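You operate a simulated robot arm through the tools that you are given. There is no shell and no other tool. Be economical: measure what you need, move in short steps, check, and stop when the job is done.

You are at the controls of a simulated robot arm. One attempt, no reset.

## Task
Fetch the spoon and set it on the sideboard end of the dining table.

It is judged by the outcome, as a careful person would: the job done as asked, and still so three seconds after it is handed in. It fails if anything else is knocked over, pushed out of place, dropped, spilled or broken.

## Robot
A 7-joint arm with a two-finger parallel gripper, fixed in place. Base frame: the origin is at the foot of the arm, x ahead of it, y to its left, z up; the work surface is at about z = 2.7. Lengths are in cm, angles in degrees, forces in N, time in s.
With the tool pointing down near the work surface it reaches from about 22 to 62 cm from the base axis. Its first joint turns from -66.0 to 66.0 degrees. Payload 2.6 kg.
The tool frame sits at the grasp point between the pads (the TCP): z along the fingers, y along the line on which they close. The tips reach 3 cm beyond it. The gripper opens to 9.4 cm. The fingers are 2.8 cm wide and 1 cm thick; the gripper's body (5 by 9.6 cm) begins 5.5 cm behind the TCP.
Orientation is that of the tool frame in the base frame, as a unit quaternion [x, y, z, w]. With the fingers straight down and closing along the base's y, the tool's x points along the base's -x, its y along +y and its z along -z.

## Interface
- The arm moves only by the tool arm_command. Its argument "deltas" is a list of rows, each a list of 7 numbers: the shift along the tool's x, y, z in cm, then the turn, a rotation vector about the tool's x, y, z in degrees, then the closure in counts, from 0 (fully open) to 255 (shut). In form: [[dx, dy, dz, wx, wy, wz, grip], ...]. A call has 1 to 20 rows; each row shifts and turns the commanded pose from where the row before left it, along the tool's axes as they then stand. Rows are played at 5 a second. More than 5 cm and 8.6 degrees between two rows, or a gripper value outside its range, and nothing of the call is played. Where a pose cannot be reached the arm comes as near as it can. A force on the tool above 40 N (or 10 N above the force at the start of the call, whichever is more), or a blocked arm, ends the call early, and 0.2 s more pass. Each finger travels about 7.2 cm/s and halts on what it meets, pressing with about 34 N; the grip force reading is that of the motor and also rises with nothing between the fingers. The clock runs only during rows and for 0.2 s after the last one: add rows that do not move to give the fingers time. It gives the time, the measured TCP pose, the force on the tool (base axes), the opening and the grip force at its end, in the units of the frame above (readings bear some noise).
- Cameras (640 x 400 px; columns grow to the right, rows downward): "scene" is fixed at [2.87, 43.09, 55.12]; the picture's right is [-0.83, -0.55, 0.00], its down [-0.39, 0.58, -0.71] and it looks along [0.40, -0.60, -0.70] (base axes); focal length 214 px, centre (320, 200). "wrist" rides on the gripper at [-3.7, 0, -5.8] in the tool frame; the picture's right is [0.00, -1.00, 0.00], its down [0.97, 0.00, -0.24] and it looks along [0.24, 0.00, 0.97] (tool axes); focal length 218 px, centre (320, 200). There is no depth. A picture from a camera that has moved, and an enlarged one, comes with that camera's place and axes in the base frame and with its lens.
- capture(camera): a new picture of that camera. It takes no simulated time.
- close_up(camera, box): a new picture of the part [left, top, right, bottom] of that camera's present view, enlarged. It takes no simulated time.
- finish_job(): hands the job in; it is judged then, once.

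Go step by step. Nothing tells you positions but the pictures and the camera data: compare them with the known pose of the tool, close in by small moves and look again before you grip or let go. The budget is 90 turns and 38 pictures, counting those below and the enlarged ones. Unless the task says otherwise, let go and move clear before handing in, and close with one line.

The tools are called by a JSON object that holds its "api" and its "payload". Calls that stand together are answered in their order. arm_command: Moves the arm, as the interface text tells. Its arguments: {"type":"object","properties":{"deltas":{"type":"array","items":{"type":"array","items":{"type":"number"}}}},"required":["deltas"]} The other tools are called the same way: capture (camera) takes a picture; close_up (camera, box) takes an enlarged picture of a part of a camera's view; finish_job () hands the job in.

At the start:

```text
clock: 0.0
eef_pos: [41.78, -10.27, 24.01]
tool_rot: [0.0, 1.0, 0.0, 0.0]
wrist_force: [0.6, -1.0, 0.3]
width: 9.4
grasp_force: 0.1
```

scene: 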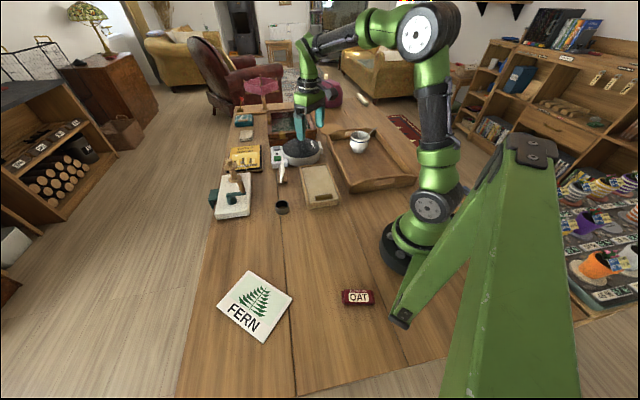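
wrist: 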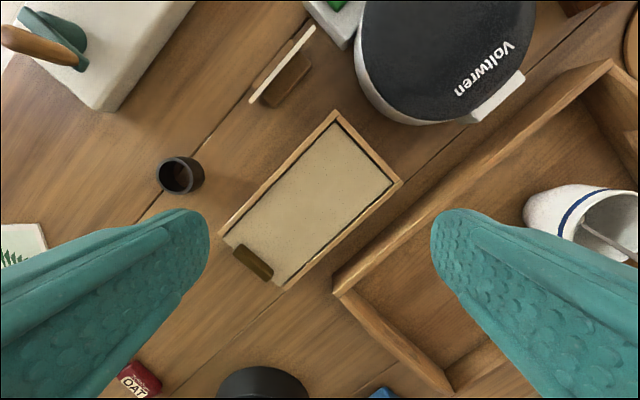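

I see a dining table with a tray holding a mug, a box, an appliance, and several other things; the spoon may be in the mug. I'll take close looks to find the spoon and the sideboard.

{"api": "close_up", "payload": {"camera": "scene", "box": [200, 70, 440, 220]}}

{"api": "close_up", "payload": {"camera": "scene", "box": [0, 0, 320, 200]}}

{"api": "close_up", "payload": {"camera": "wrist", "box": [440, 100, 640, 400]}}

{"api": "close_up", "payload": {"camera": "scene", "box": [440, 0, 640, 340]}}

```text
2.67 times, centred on (320, 145) of scene
camera zoom: at [2.87, 43.09, 55.12], right [-0.83, -0.55, 0.0], down [-0.39, 0.58, -0.71], along [0.4, -0.6, -0.7], focal length 572 px, centre (320, 347)
```

zoom: 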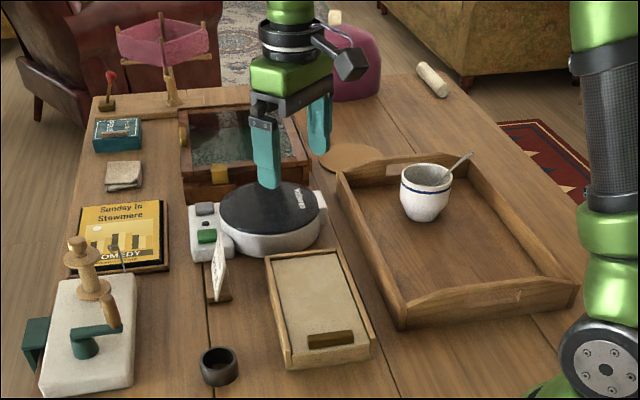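

```text
2.00 times, centred on (160, 100) of scene
camera zoom: at [2.87, 43.09, 55.12], right [-0.83, -0.55, 0.0], down [-0.39, 0.58, -0.71], along [0.4, -0.6, -0.7], focal length 429 px, centre (640, 400)
```

zoom: 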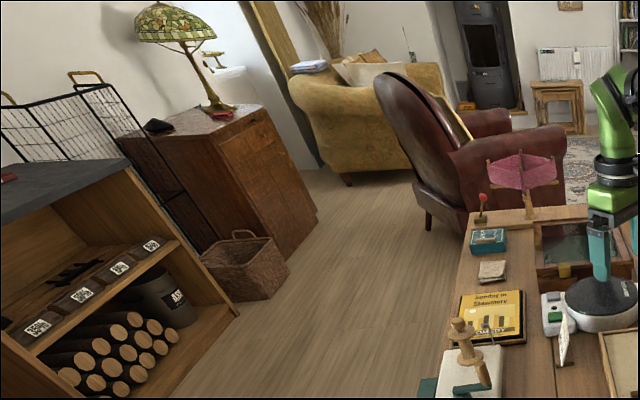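

```text
1.33 times, centred on (540, 250) of wrist
camera zoom: at [45.59, -10.41, 29.77], right [0.0, -1.0, 0.0], down [-0.97, 0.0, 0.24], along [-0.24, 0.0, -0.97], focal length 291 px, centre (27, 133)
```

zoom: 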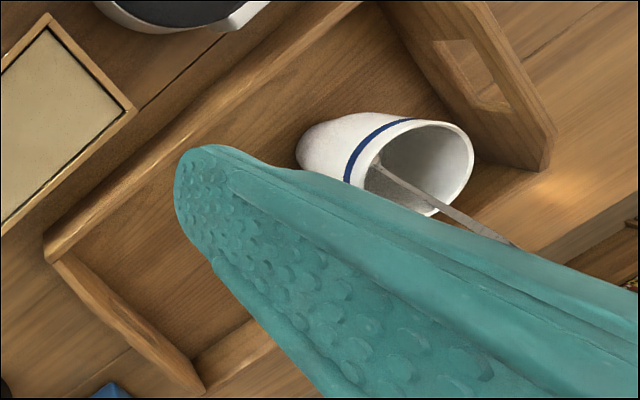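

```text
1.18 times, centred on (540, 170) of scene
camera zoom: at [2.87, 43.09, 55.12], right [-0.83, -0.55, 0.0], down [-0.39, 0.58, -0.71], along [0.4, -0.6, -0.7], focal length 252 px, centre (61, 235)
```

zoom: 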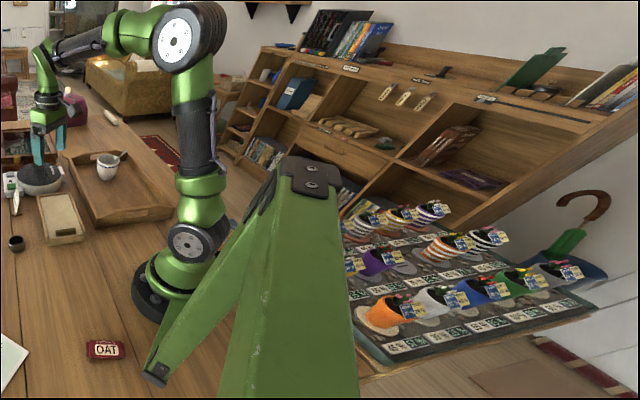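

The spoon stands in the mug on the tray. The near end of the table (FERN/OAT) and the far end (armchair) are clear in the scene, but not which one has the sideboard, so I'll lift and tilt the wrist camera to look toward the +y end.

{"api": "arm_command", "payload": {"deltas": [[0, 0, -4, 0, 0, 0, 0], [0, 0, -4, 0, 0, 0, 0], [0, 0, -4, 0, 0, 0, 0], [0, 0, 0, -8, 0, 0, 0], [0, 0, 0, -8, 0, 0, 0], [0, 0, 0, -8, 0, 0, 0], [0, 0, 0, -8, 0, 0, 0], [0, 0, 0, -8, 0, 0, 0], [0, 0, 0, -8, 0, 0, 0], [0, 0, 0, -8, 0, 0, 0], [0, 0, 0, 0, 0, 0, 0]]}}

{"api": "capture", "payload": {"camera": "wrist"}}

```text
clock: 2.4
eef_pos: [41.69, -10.16, 36.01]
tool_rot: [-0.001, 0.882, 0.471, 0.001]
wrist_force: [0.7, -0.7, -0.5]
width: 9.4
grasp_force: 0.1
```

```text
31 pictures are left
camera wrist: at [45.58, -15.21, 39.19], right [0.0, -0.56, -0.83], down [-0.97, -0.2, 0.13], along [-0.24, 0.81, -0.54], focal length 218 px, centre (320, 200)
```

wrist: 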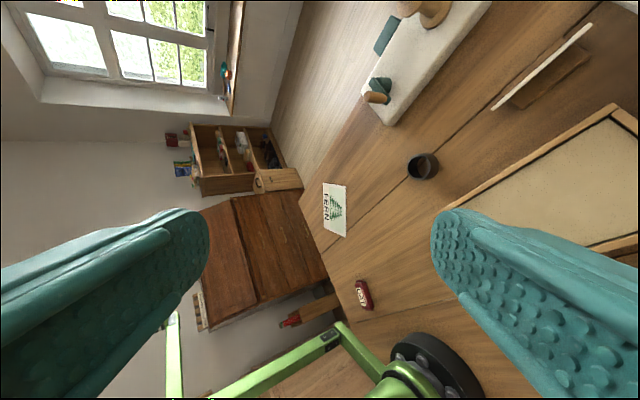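

A brown wooden piece of furniture stands right beyond the FERN/OAT end. I'll zoom in to confirm it is a sideboard.

{"api": "close_up", "payload": {"camera": "wrist", "box": [120, 100, 400, 350]}}

```text
1.60 times, centred on (260, 225) of wrist
camera zoom: at [45.58, -15.21, 39.19], right [0.0, -0.56, -0.83], down [-0.97, -0.2, 0.13], along [-0.24, 0.81, -0.54], focal length 349 px, centre (416, 160)
```

zoom: 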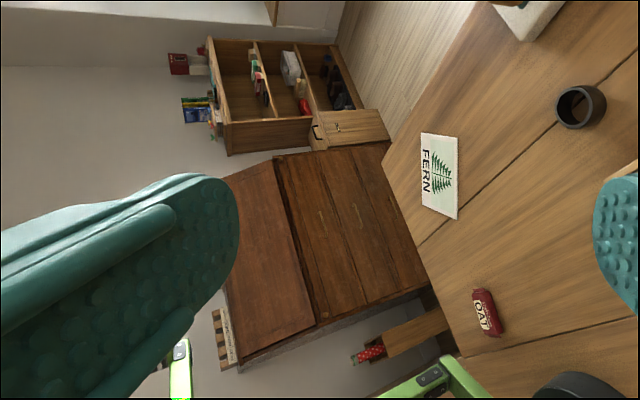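

The sideboard stands at the near (FERN/OAT) end, so the free area between there and the arm is the goal. Next I'll level the tool and go over the mug, around (35, -34), to view the spoon.

{"api": "arm_command", "payload": {"deltas": [[0, 0, 0, 8, 0, 0, 0], [0, 0, 0, 8, 0, 0, 0], [0, 0, 0, 8, 0, 0, 0], [0, 0, 0, 8, 0, 0, 0], [0, 0, 0, 8, 0, 0, 0], [0, 0, 0, 8, 0, 0, 0], [0, 0, 0, 8, 0, 0, 0], [1.2, -4, 0, 0, 0, 0, 0], [1.2, -4, 0, 0, 0, 0, 0], [1.2, -4, 0, 0, 0, 0, 0], [1.2, -4, 0, 0, 0, 0, 0], [1.2, -4, 0, 0, 0, 0, 0], [1.2, -4, 0, 0, 0, 0, 0], [0, 0, 0, 0, 0, 0, 0]]}}

{"api": "capture", "payload": {"camera": "wrist"}}

{"api": "close_up", "payload": {"camera": "scene", "box": [320, 100, 420, 162]}}

```text
clock: 5.4
eef_pos: [34.39, -34.71, 36.09]
tool_rot: [0.0, 1.0, 0.0, 0.001]
wrist_force: [-0.2, 0.1, -0.2]
width: 9.4
grasp_force: 0.0
```

```text
29 pictures are left
camera wrist: at [38.36, -34.64, 41.78], right [0.0, -1.0, 0.0], down [-0.97, 0.0, 0.24], along [-0.24, 0.0, -0.97], focal length 218 px, centre (320, 200)
```

wrist: 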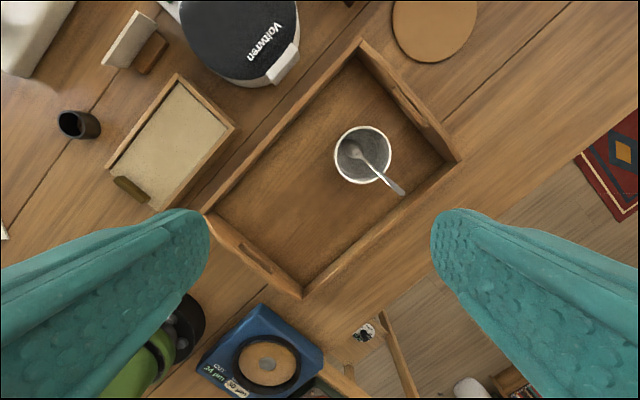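

```text
6.40 times, centred on (370, 131) of scene
camera zoom: at [2.87, 43.09, 55.12], right [-0.83, -0.55, 0.0], down [-0.39, 0.58, -0.71], along [0.4, -0.6, -0.7], focal length 1373 px, centre (0, 642)
```

zoom: 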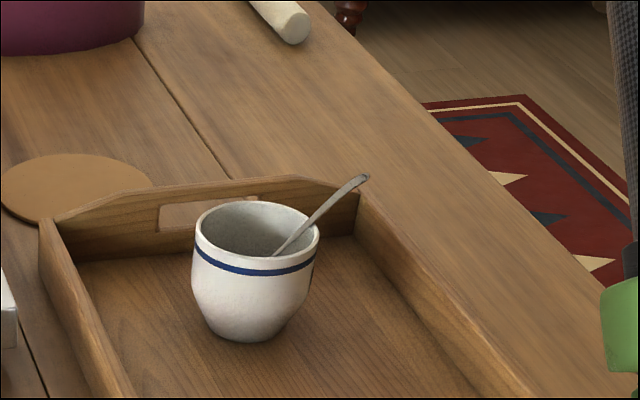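

The spoon leans from the mug: handle tip near (32, -46, 11.7), sloping about 43° and leaning over the rim, whose centre is near (37, -41, 8.7). I'll yaw the gripper about 47° so it closes across the handle, then tilt it 40° square to the handle and look from above.

{"api": "arm_command", "payload": {"deltas": [[0, 0, 0, 0, 0, -7.8, 0], [0, 0, 0, 0, 0, -7.8, 0], [0, 0, 0, 0, 0, -7.8, 0], [0, 0, 0, 0, 0, -7.8, 0], [0, 0, 0, 0, 0, -7.8, 0], [0, 0, 0, 0, 0, -7.9, 0], [0.5, -1.5, 3, 0, 0, 0, 0], [0.5, -1.5, 3, 0, 0, 0, 0], [0.5, -1.5, 3, 0, 0, 0, 0], [0.5, -1.6, 3, 0, 0, 0, 0], [0, 0, 0, 0, 8, 0, 0], [0, 0, 0, 0, 8, 0, 0], [0, 0, 0, 0, 8, 0, 0], [0, 0, 0, 0, 8, 0, 0], [0, 0, 0, 0, 8, 0, 0], [0, 0, 0, 0, 0, 0, 0], [0, 0, 0, 0, 0, 0, 0]]}}

{"api": "capture", "payload": {"camera": "wrist"}}

```text
clock: 9.0
eef_pos: [37.54, -39.96, 23.94]
tool_rot: [-0.373, 0.863, -0.136, -0.314]
wrist_force: [0.0, -0.1, 0.8]
width: 9.39
grasp_force: 0.0
```

```text
27 pictures are left
camera wrist: at [42.26, -35.28, 25.96], right [0.73, -0.68, 0.0], down [-0.4, -0.43, 0.81], along [-0.55, -0.59, -0.59], focal length 218 px, centre (320, 200)
```

wrist: 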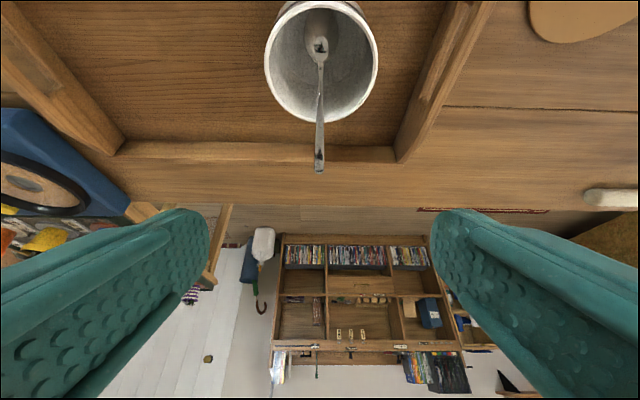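

The gripper is well aligned: the handle runs straight down the image at the centre. I'll approach to about 5 cm short of the grasp and check.

{"api": "arm_command", "payload": {"deltas": [[-1.1, 0, 2.8, 0, 0, 0, 0], [-1.1, 0, 2.8, 0, 0, 0, 0], [-1.1, 0, 2.8, 0, 0, 0, 0], [0, 0, 0, 0, 0, 0, 0], [0, 0, 0, 0, 0, 0, 0]]}}

{"api": "capture", "payload": {"camera": "wrist"}}

{"api": "close_up", "payload": {"camera": "scene", "box": [300, 80, 428, 160]}}

```text
clock: 10.2
eef_pos: [35.76, -42.2, 15.57]
tool_rot: [-0.374, 0.862, -0.136, -0.313]
wrist_force: [0.0, -0.3, -0.1]
width: 9.42
grasp_force: 0.0
```

```text
26 pictures are left
camera wrist: at [40.45, -37.52, 17.55], right [0.73, -0.68, 0.0], down [-0.4, -0.43, 0.81], along [-0.55, -0.59, -0.59], focal length 218 px, centre (320, 200)
```

wrist: 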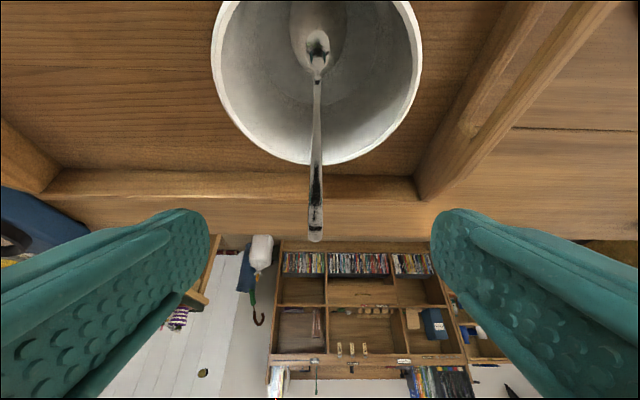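

```text
5.00 times, centred on (364, 120) of scene
camera zoom: at [2.87, 43.09, 55.12], right [-0.83, -0.55, 0.0], down [-0.39, 0.58, -0.71], along [0.4, -0.6, -0.7], focal length 1072 px, centre (100, 600)
```

zoom: 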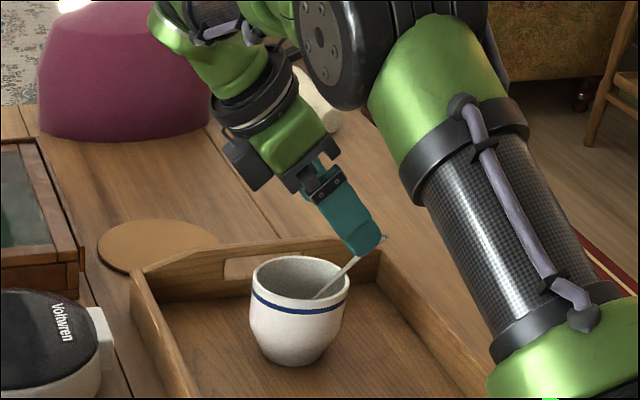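

The tip triangulates consistently at (32.2, -45.9, 11.7). I'll advance 5.2 cm along the fingers and look before closing.

{"api": "arm_command", "payload": {"deltas": [[0, 0.1, 2.0, 0, 0, 0, 0], [0, 0.1, 2.0, 0, 0, 0, 0], [0, 0, 1.2, 0, 0, 0, 0], [0, 0, 0, 0, 0, 0, 0], [0, 0, 0, 0, 0, 0, 0]]}}

{"api": "capture", "payload": {"camera": "wrist"}}

{"api": "close_up", "payload": {"camera": "scene", "box": [340, 90, 420, 140]}}

```text
clock: 11.4
eef_pos: [33.33, -44.41, 11.61]
tool_rot: [-0.374, 0.862, -0.136, -0.313]
wrist_force: [-0.6, 0.5, -0.4]
width: 9.4
grasp_force: 0.1
```

```text
24 pictures are left
camera wrist: at [37.91, -39.68, 13.55], right [0.73, -0.68, 0.0], down [-0.4, -0.43, 0.81], along [-0.55, -0.59, -0.59], focal length 218 px, centre (320, 200)
```

wrist: 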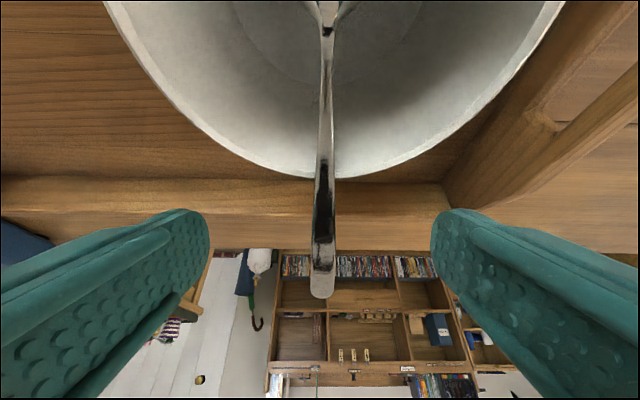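

```text
8.00 times, centred on (380, 115) of scene
camera zoom: at [2.87, 43.09, 55.12], right [-0.83, -0.55, 0.0], down [-0.39, 0.58, -0.71], along [0.4, -0.6, -0.7], focal length 1716 px, centre (-160, 880)
```

zoom: 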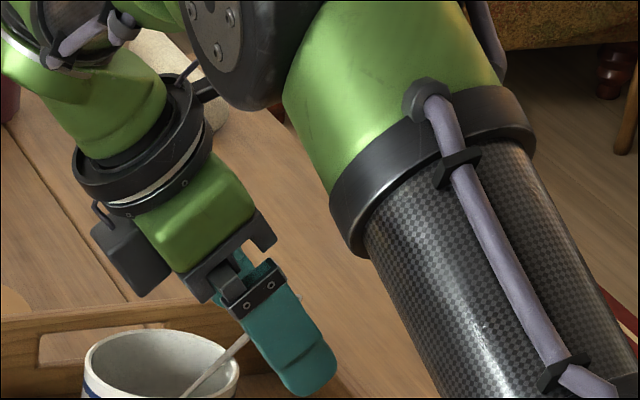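

The handle is centred between the pads. I'll back off 0.9 cm so it sits closer to the tips (for a low set-down), then close.

{"api": "arm_command", "payload": {"deltas": [[0, 0, -0.9, 0, 0, 0, 0], [0, -0.1, 0, 0, 0, 0, 0], [0, 0, 0, 0, 0, 0, 120], [0, 0, 0, 0, 0, 0, 200], [0, 0, 0, 0, 0, 0, 255], [0, 0, 0, 0, 0, 0, 255], [0, 0, 0, 0, 0, 0, 255], [0, 0, 0, 0, 0, 0, 255], [0, 0, 0, 0, 0, 0, 255]]}}

{"api": "capture", "payload": {"camera": "wrist"}}

```text
clock: 13.4
eef_pos: [33.7, -43.99, 12.16]
tool_rot: [-0.374, 0.862, -0.136, -0.313]
wrist_force: [-0.6, -1.8, 2.0]
width: 0.79
grasp_force: 34.0
```

```text
22 pictures are left
camera wrist: at [38.34, -39.28, 14.13], right [0.73, -0.68, 0.0], down [-0.4, -0.43, 0.81], along [-0.55, -0.59, -0.59], focal length 218 px, centre (320, 200)
```

wrist: 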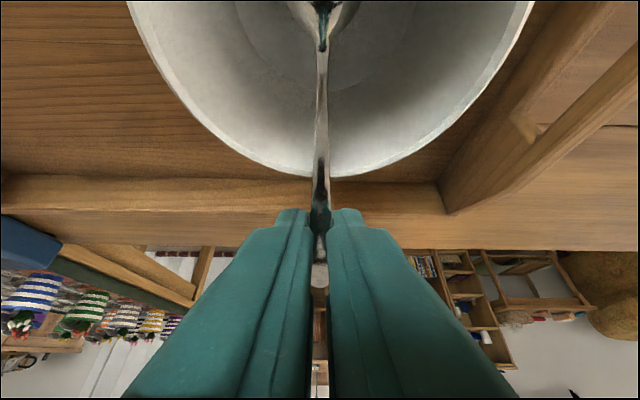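

The spoon is gripped (0.79 cm opening). I'll lift it straight up slowly.

{"api": "arm_command", "payload": {"deltas": [[0.64, 0, -0.77, 0, 0, 0, 255], [0.64, 0, -0.77, 0, 0, 0, 255], [0.96, 0, -1.15, 0, 0, 0, 255], [0.96, 0, -1.15, 0, 0, 0, 255], [1.28, 0, -1.53, 0, 0, 0, 255], [1.28, 0, -1.53, 0, 0, 0, 255], [1.28, 0, -1.53, 0, 0, 0, 255], [1.28, 0, -1.53, 0, 0, 0, 255], [0, 0, 0, 0, 0, 0, 255]]}}

{"api": "capture", "payload": {"camera": "wrist"}}

{"api": "capture", "payload": {"camera": "scene"}}

```text
clock: 15.4
eef_pos: [33.61, -43.97, 24.92]
tool_rot: [-0.374, 0.862, -0.136, -0.313]
wrist_force: [0.7, 0.5, 0.0]
width: 0.81
grasp_force: 34.3
```

```text
21 pictures are left
camera wrist: at [38.26, -39.21, 26.98], right [0.73, -0.68, 0.0], down [-0.4, -0.43, 0.81], along [-0.55, -0.59, -0.59], focal length 218 px, centre (320, 200)
```

wrist: 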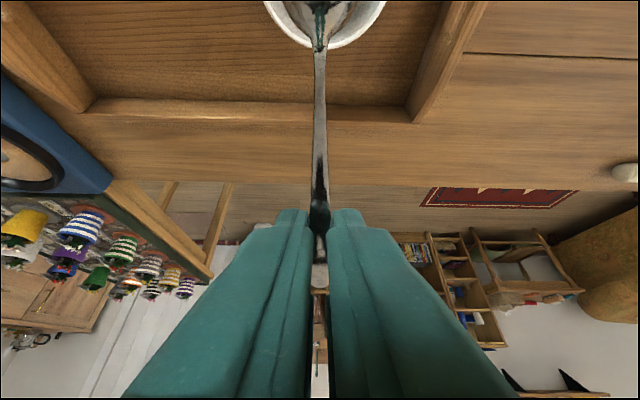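

```text
20 pictures are left
```

scene: 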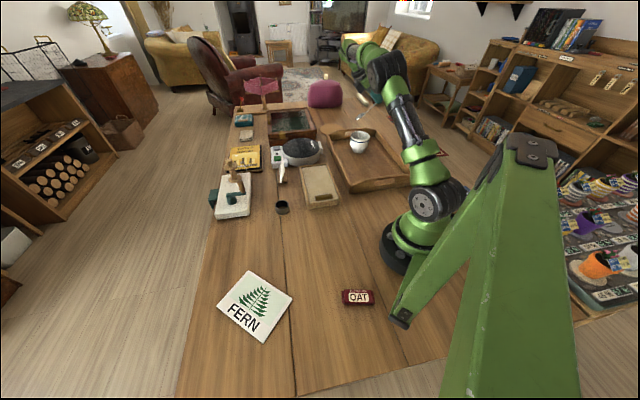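

The spoon is out and the mug is undisturbed. I'll raise it, level the tool (spoon becomes horizontal) and start yawing toward the goal orientation.

{"api": "arm_command", "payload": {"deltas": [[1.93, 0, -2.3, 0, 0, 0, 255], [1.93, 0, -2.3, 0, 0, 0, 255], [0, 0, 0, 0, -8, 0, 255], [0, 0, 0, 0, -8, 0, 255], [0, 0, 0, 0, -8, 0, 255], [0, 0, 0, 0, -8, 0, 255], [0, 0, 0, 0, -8, 0, 255], [0, 0, 0, 0, 0, -8.25, 255], [0, 0, 0, 0, 0, -8.25, 255], [0, 0, 0, 0, 0, -8.25, 255], [0, 0, 0, 0, 0, -8.25, 255], [0, 0, 0, 0, 0, 0, 255]]}}

{"api": "capture", "payload": {"camera": "wrist"}}

```text
clock: 18.0
eef_pos: [34.82, -41.35, 31.07]
tool_rot: [-0.642, 0.766, -0.004, -0.001]
wrist_force: [-0.6, -0.6, -1.3]
width: 0.8
grasp_force: 33.8
out of reach, approached as far as the arm can: row 7, 11
```

```text
19 pictures are left
camera wrist: at [35.64, -37.74, 36.89], right [0.98, -0.18, 0.0], down [-0.17, -0.95, 0.24], along [-0.04, -0.24, -0.97], focal length 218 px, centre (320, 200)
```

wrist: 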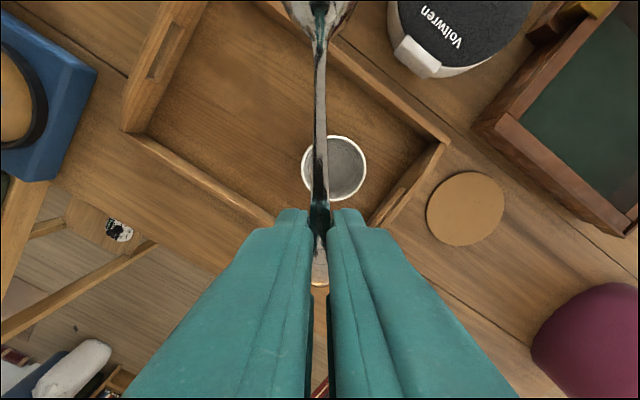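

The spoon is held level; the arm was slightly limited by reach there. Now I'll carry it round the base toward the middle, then check the pose.

{"api": "arm_command", "payload": {"deltas": [[-3.7, 0.3, 0, 0, 0, 0, 255], [-3.7, 0.3, 0, 0, 0, 0, 255], [-3.7, 0.3, 0, 0, 0, 0, 255], [-3.7, 0.3, 0, 0, 0, 0, 255], [-3.7, 0.3, 0, 0, 0, 0, 255], [-3.7, 0.3, 0, 0, 0, 0, 255], [-3.7, 0.3, 0, 0, 0, 0, 255], [-3.7, 0.3, 0, 0, 0, 0, 255], [-3.7, 1.6, 0, 0, 0, 0, 255], [-3.7, 1.6, 0, 0, 0, 0, 255], [-3.7, 1.6, 0, 0, 0, 0, 255], [-3.7, 1.6, 0, 0, 0, 0, 255], [0, 0, 0, 0, 0, 0, 255]]}}

```text
clock: 20.8
eef_pos: [34.06, 4.12, 31.26]
tool_rot: [-0.642, 0.767, -0.001, 0.0]
wrist_force: [-0.7, 0.8, 0.2]
width: 0.78
grasp_force: 33.9
```

Now at (34, 4, 31). I'll continue to about (16, 26), finish the yaw so the spoon points to the table end, and look.

{"api": "arm_command", "payload": {"deltas": [[-3.55, 2.68, 0, 0, 0, 0, 255], [-3.55, 2.68, 0, 0, 0, 0, 255], [-3.55, 2.68, 0, 0, 0, 0, 255], [-1.94, 3.4, 0, 0, 0, 0, 255], [-1.94, 3.4, 0, 0, 0, 0, 255], [-1.94, 3.4, 0, 0, 0, 0, 255], [-1.94, 3.4, 0, 0, 0, 0, 255], [0, 0, 0, 0, 0, -8.4, 255], [0, 0, 0, 0, 0, -8.4, 255], [0, 0, 0, 0, 0, -8.4, 255], [0, 0, 0, 0, 0, -8.3, 255], [0, 0, 0, 0, 0, 0, 255]]}}

{"api": "capture", "payload": {"camera": "wrist"}}

{"api": "capture", "payload": {"camera": "scene"}}

```text
clock: 23.4
eef_pos: [15.96, 25.88, 31.19]
tool_rot: [0.836, -0.549, 0.0, -0.001]
wrist_force: [1.1, 0.6, -0.1]
width: 0.79
grasp_force: 33.9
```

```text
18 pictures are left
camera wrist: at [14.62, 29.17, 36.88], right [0.92, 0.4, 0.0], down [0.39, -0.89, 0.24], along [0.1, -0.22, -0.97], focal length 218 px, centre (320, 200)
```

wrist: 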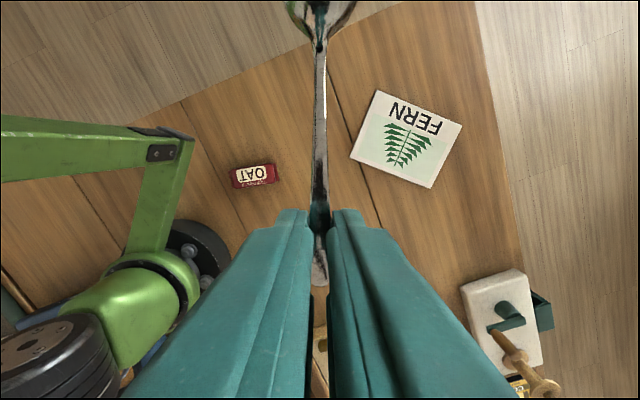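

```text
17 pictures are left
```

scene: 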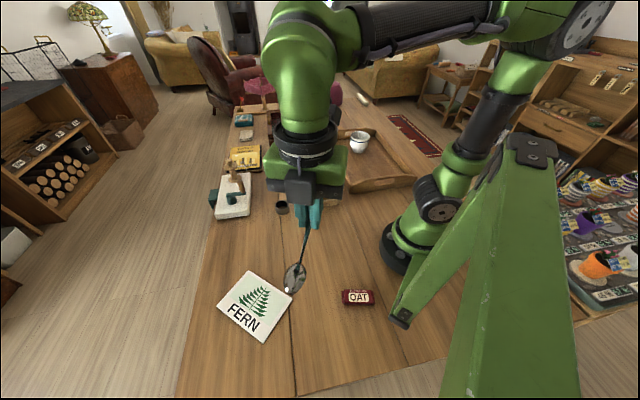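

The spoon lines up well between FERN and OAT, pointing toward the end edge with about 6 cm to spare. I'll lower to about 8.5 cm and look.

{"api": "arm_command", "payload": {"deltas": [[0, 0, 3, 0, 0, 0, 255], [0, 0, 3, 0, 0, 0, 255], [0, 0, 3, 0, 0, 0, 255], [0, 0, 3, 0, 0, 0, 255], [0, 0, 3, 0, 0, 0, 255], [0, 0, 3, 0, 0, 0, 255], [0, 0, 2.6, 0, 0, 0, 255], [0, 0, 2, 0, 0, 0, 255], [0, 0, 0, 0, 0, 0, 255]]}}

{"api": "close_up", "payload": {"camera": "scene", "box": [220, 220, 380, 320]}}

{"api": "capture", "payload": {"camera": "wrist"}}

```text
clock: 25.4
eef_pos: [15.94, 26.02, 8.62]
tool_rot: [0.836, -0.549, 0.001, -0.001]
wrist_force: [0.1, 0.0, 0.7]
width: 0.8
grasp_force: 34.2
```

```text
4.00 times, centred on (300, 270) of scene
camera zoom: at [2.87, 43.09, 55.12], right [-0.83, -0.55, 0.0], down [-0.39, 0.58, -0.71], along [0.4, -0.6, -0.7], focal length 858 px, centre (400, -80)
```

zoom: 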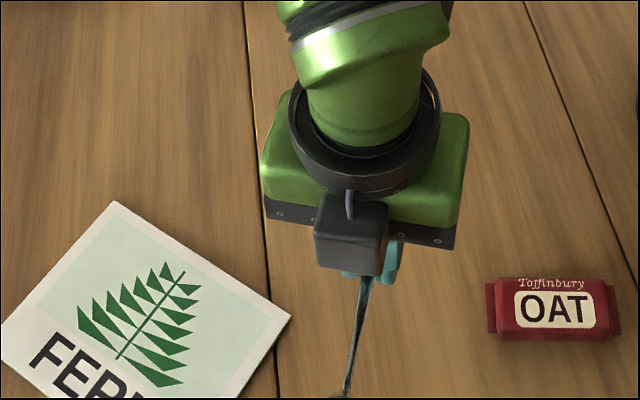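

```text
15 pictures are left
camera wrist: at [14.67, 29.23, 14.34], right [0.92, 0.4, 0.0], down [0.39, -0.89, 0.24], along [0.1, -0.22, -0.97], focal length 218 px, centre (320, 200)
```

wrist: 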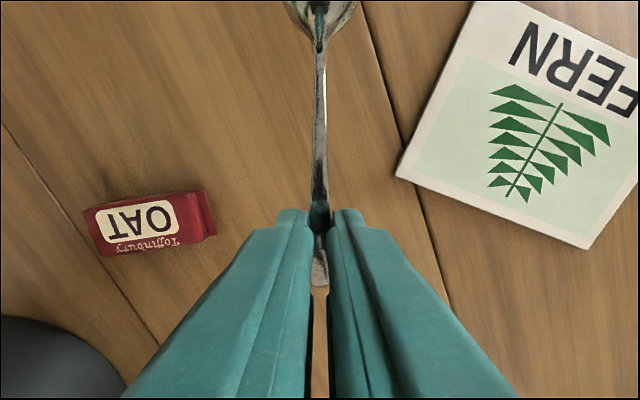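

All is clear around. I'll dip the bowl slightly (6°) and lower in small steps.

{"api": "arm_command", "payload": {"deltas": [[0, 0, 0, 0, 6, 0, 255], [0, 0, 0.5, 0, 0, 0, 255], [0, 0, 0.5, 0, 0, 0, 255], [0, 0, 0.4, 0, 0, 0, 255], [0, 0, 0.3, 0, 0, 0, 255], [0, 0, 0, 0, 0, 0, 255]]}}

{"api": "close_up", "payload": {"camera": "scene", "box": [260, 240, 380, 340]}}

```text
clock: 26.8
eef_pos: [15.97, 25.66, 6.9]
tool_rot: [0.834, -0.549, 0.044, 0.029]
wrist_force: [-0.7, 0.4, -0.2]
width: 0.8
grasp_force: 33.9
```

```text
4.00 times, centred on (320, 290) of scene
camera zoom: at [2.87, 43.09, 55.12], right [-0.83, -0.55, 0.0], down [-0.39, 0.58, -0.71], along [0.4, -0.6, -0.7], focal length 858 px, centre (320, -160)
```

zoom: 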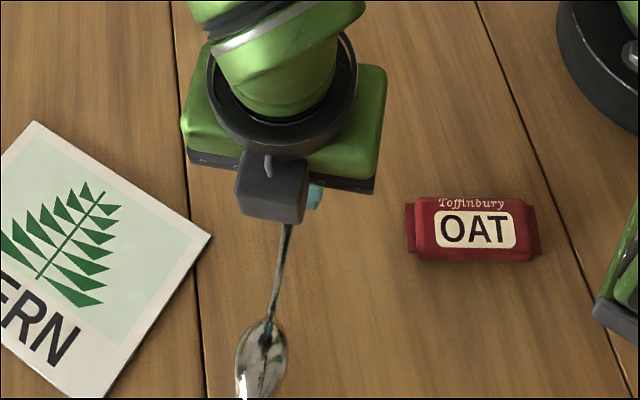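

No contact yet; continuing down in small steps, ending about where the tips or bowl touch.

{"api": "arm_command", "payload": {"deltas": [[0, 0, 0.3, 0, 0, 0, 255], [0, 0, 0.2, 0, 0, 0, 255], [0, 0, 0.2, 0, 0, 0, 255], [0, 0, 0, 0, 0, 0, 255]]}}

```text
clock: 27.8
eef_pos: [16.01, 25.63, 6.31]
tool_rot: [0.834, -0.549, 0.044, 0.029]
wrist_force: [-0.8, -0.8, 0.0]
width: 0.8
grasp_force: 34.0
```

{"api": "arm_command", "payload": {"deltas": [[0, 0, 0.2, 0, 0, 0, 255], [0, 0, 0.15, 0, 0, 0, 255], [0, 0, 0, 0, 0, 0, 255]]}}

{"api": "capture", "payload": {"camera": "wrist"}}

{"api": "close_up", "payload": {"camera": "scene", "box": [280, 280, 344, 345]}}

```text
clock: 28.6
eef_pos: [15.9, 25.47, 5.87]
tool_rot: [0.835, -0.548, 0.044, 0.029]
wrist_force: [-0.6, 0.7, -0.2]
width: 0.78
grasp_force: 34.1
```

```text
13 pictures are left
camera wrist: at [14.5, 29.42, 11.25], right [0.92, 0.4, 0.0], down [0.37, -0.86, 0.34], along [0.14, -0.31, -0.94], focal length 218 px, centre (320, 200)
```

wrist: 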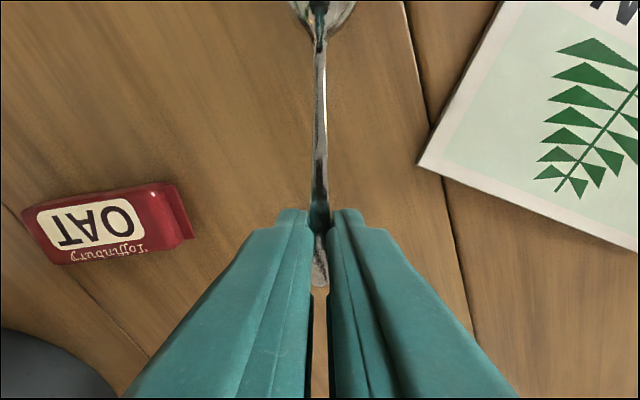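

```text
6.15 times, centred on (312, 312) of scene
camera zoom: at [2.87, 43.09, 55.12], right [-0.83, -0.55, 0.0], down [-0.39, 0.58, -0.71], along [0.4, -0.6, -0.7], focal length 1320 px, centre (369, -492)
```

zoom: 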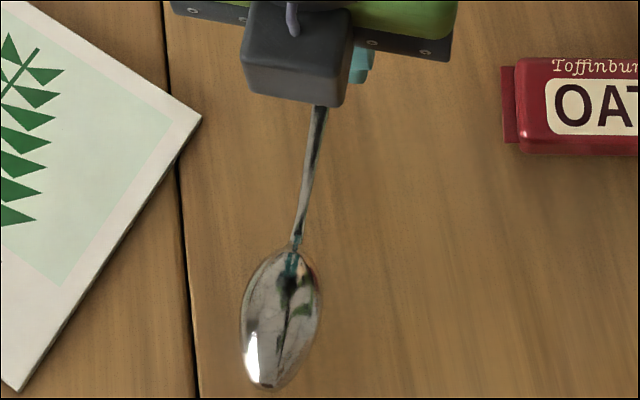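

The tips are at table level and the spoon lies about a centimetre or less above it. I'll open gently just enough to release.

{"api": "arm_command", "payload": {"deltas": [[0, 0, 0, 0, 0, 0, 230], [0, 0, 0, 0, 0, 0, 222], [0, 0, 0, 0, 0, 0, 210], [0, 0, 0, 0, 0, 0, 190], [0, 0, 0, 0, 0, 0, 170], [0, 0, 0, 0, 0, 0, 170]]}}

{"api": "capture", "payload": {"camera": "wrist"}}

```text
clock: 30.0
eef_pos: [15.93, 25.67, 5.89]
tool_rot: [0.835, -0.548, 0.044, 0.028]
wrist_force: [-0.7, -0.8, 0.6]
width: 3.15
grasp_force: 0.0
```

```text
11 pictures are left
camera wrist: at [14.5, 29.43, 11.27], right [0.92, 0.4, 0.0], down [0.37, -0.86, 0.34], along [0.14, -0.31, -0.94], focal length 218 px, centre (320, 200)
```

wrist: 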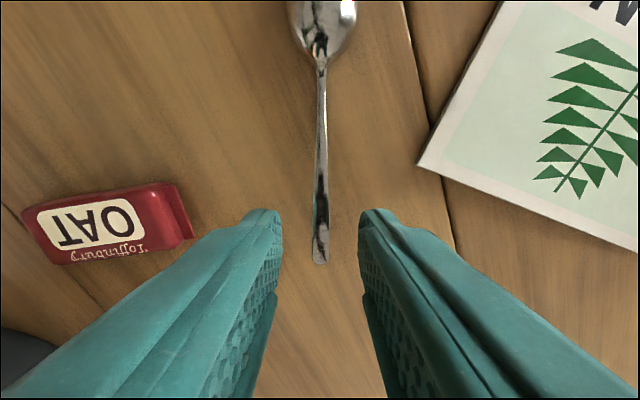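

The spoon lies on the table, free between the fingers. I'll back straight off and check the whole scene.

{"api": "arm_command", "payload": {"deltas": [[0, 0, -1.5, 0, 0, 0, 170], [0, 0, -3, 0, 0, 0, 170], [0, 0, -4, 0, 0, 0, 170], [0, 0, -4, 0, 0, 0, 170], [0, 0, -4, 0, 0, 0, 170], [0, 0, -4, 0, 0, 0, 170], [0, 0, 0, 0, 0, 0, 170]]}}

{"api": "capture", "payload": {"camera": "scene"}}

{"api": "capture", "payload": {"camera": "wrist"}}

```text
clock: 31.6
eef_pos: [15.13, 27.72, 26.39]
tool_rot: [0.835, -0.548, 0.044, 0.028]
wrist_force: [-0.2, 0.8, 1.2]
width: 3.11
grasp_force: 0.1
```

```text
10 pictures are left
```

scene: 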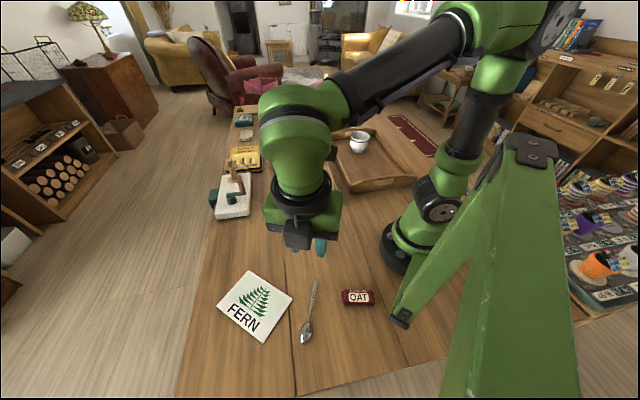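

```text
9 pictures are left
camera wrist: at [13.58, 31.5, 31.65], right [0.92, 0.4, 0.0], down [0.37, -0.86, 0.34], along [0.14, -0.31, -0.94], focal length 218 px, centre (320, 200)
```

wrist: 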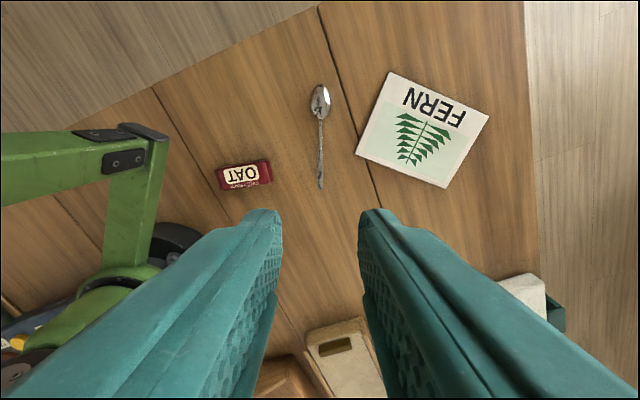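

The spoon lies flat at the sideboard end of the table, the gripper is clear of it, and everything else looks to be where it was. I'm handing the job in.

{"api": "finish_job", "payload": {}}

```text
The job is handed in.
```

The spoon is out of the mug and lying flat on the table between the FERN card and the OAT box, at the end I took as the sideboard end because a dark wooden sideboard stands right beyond it.
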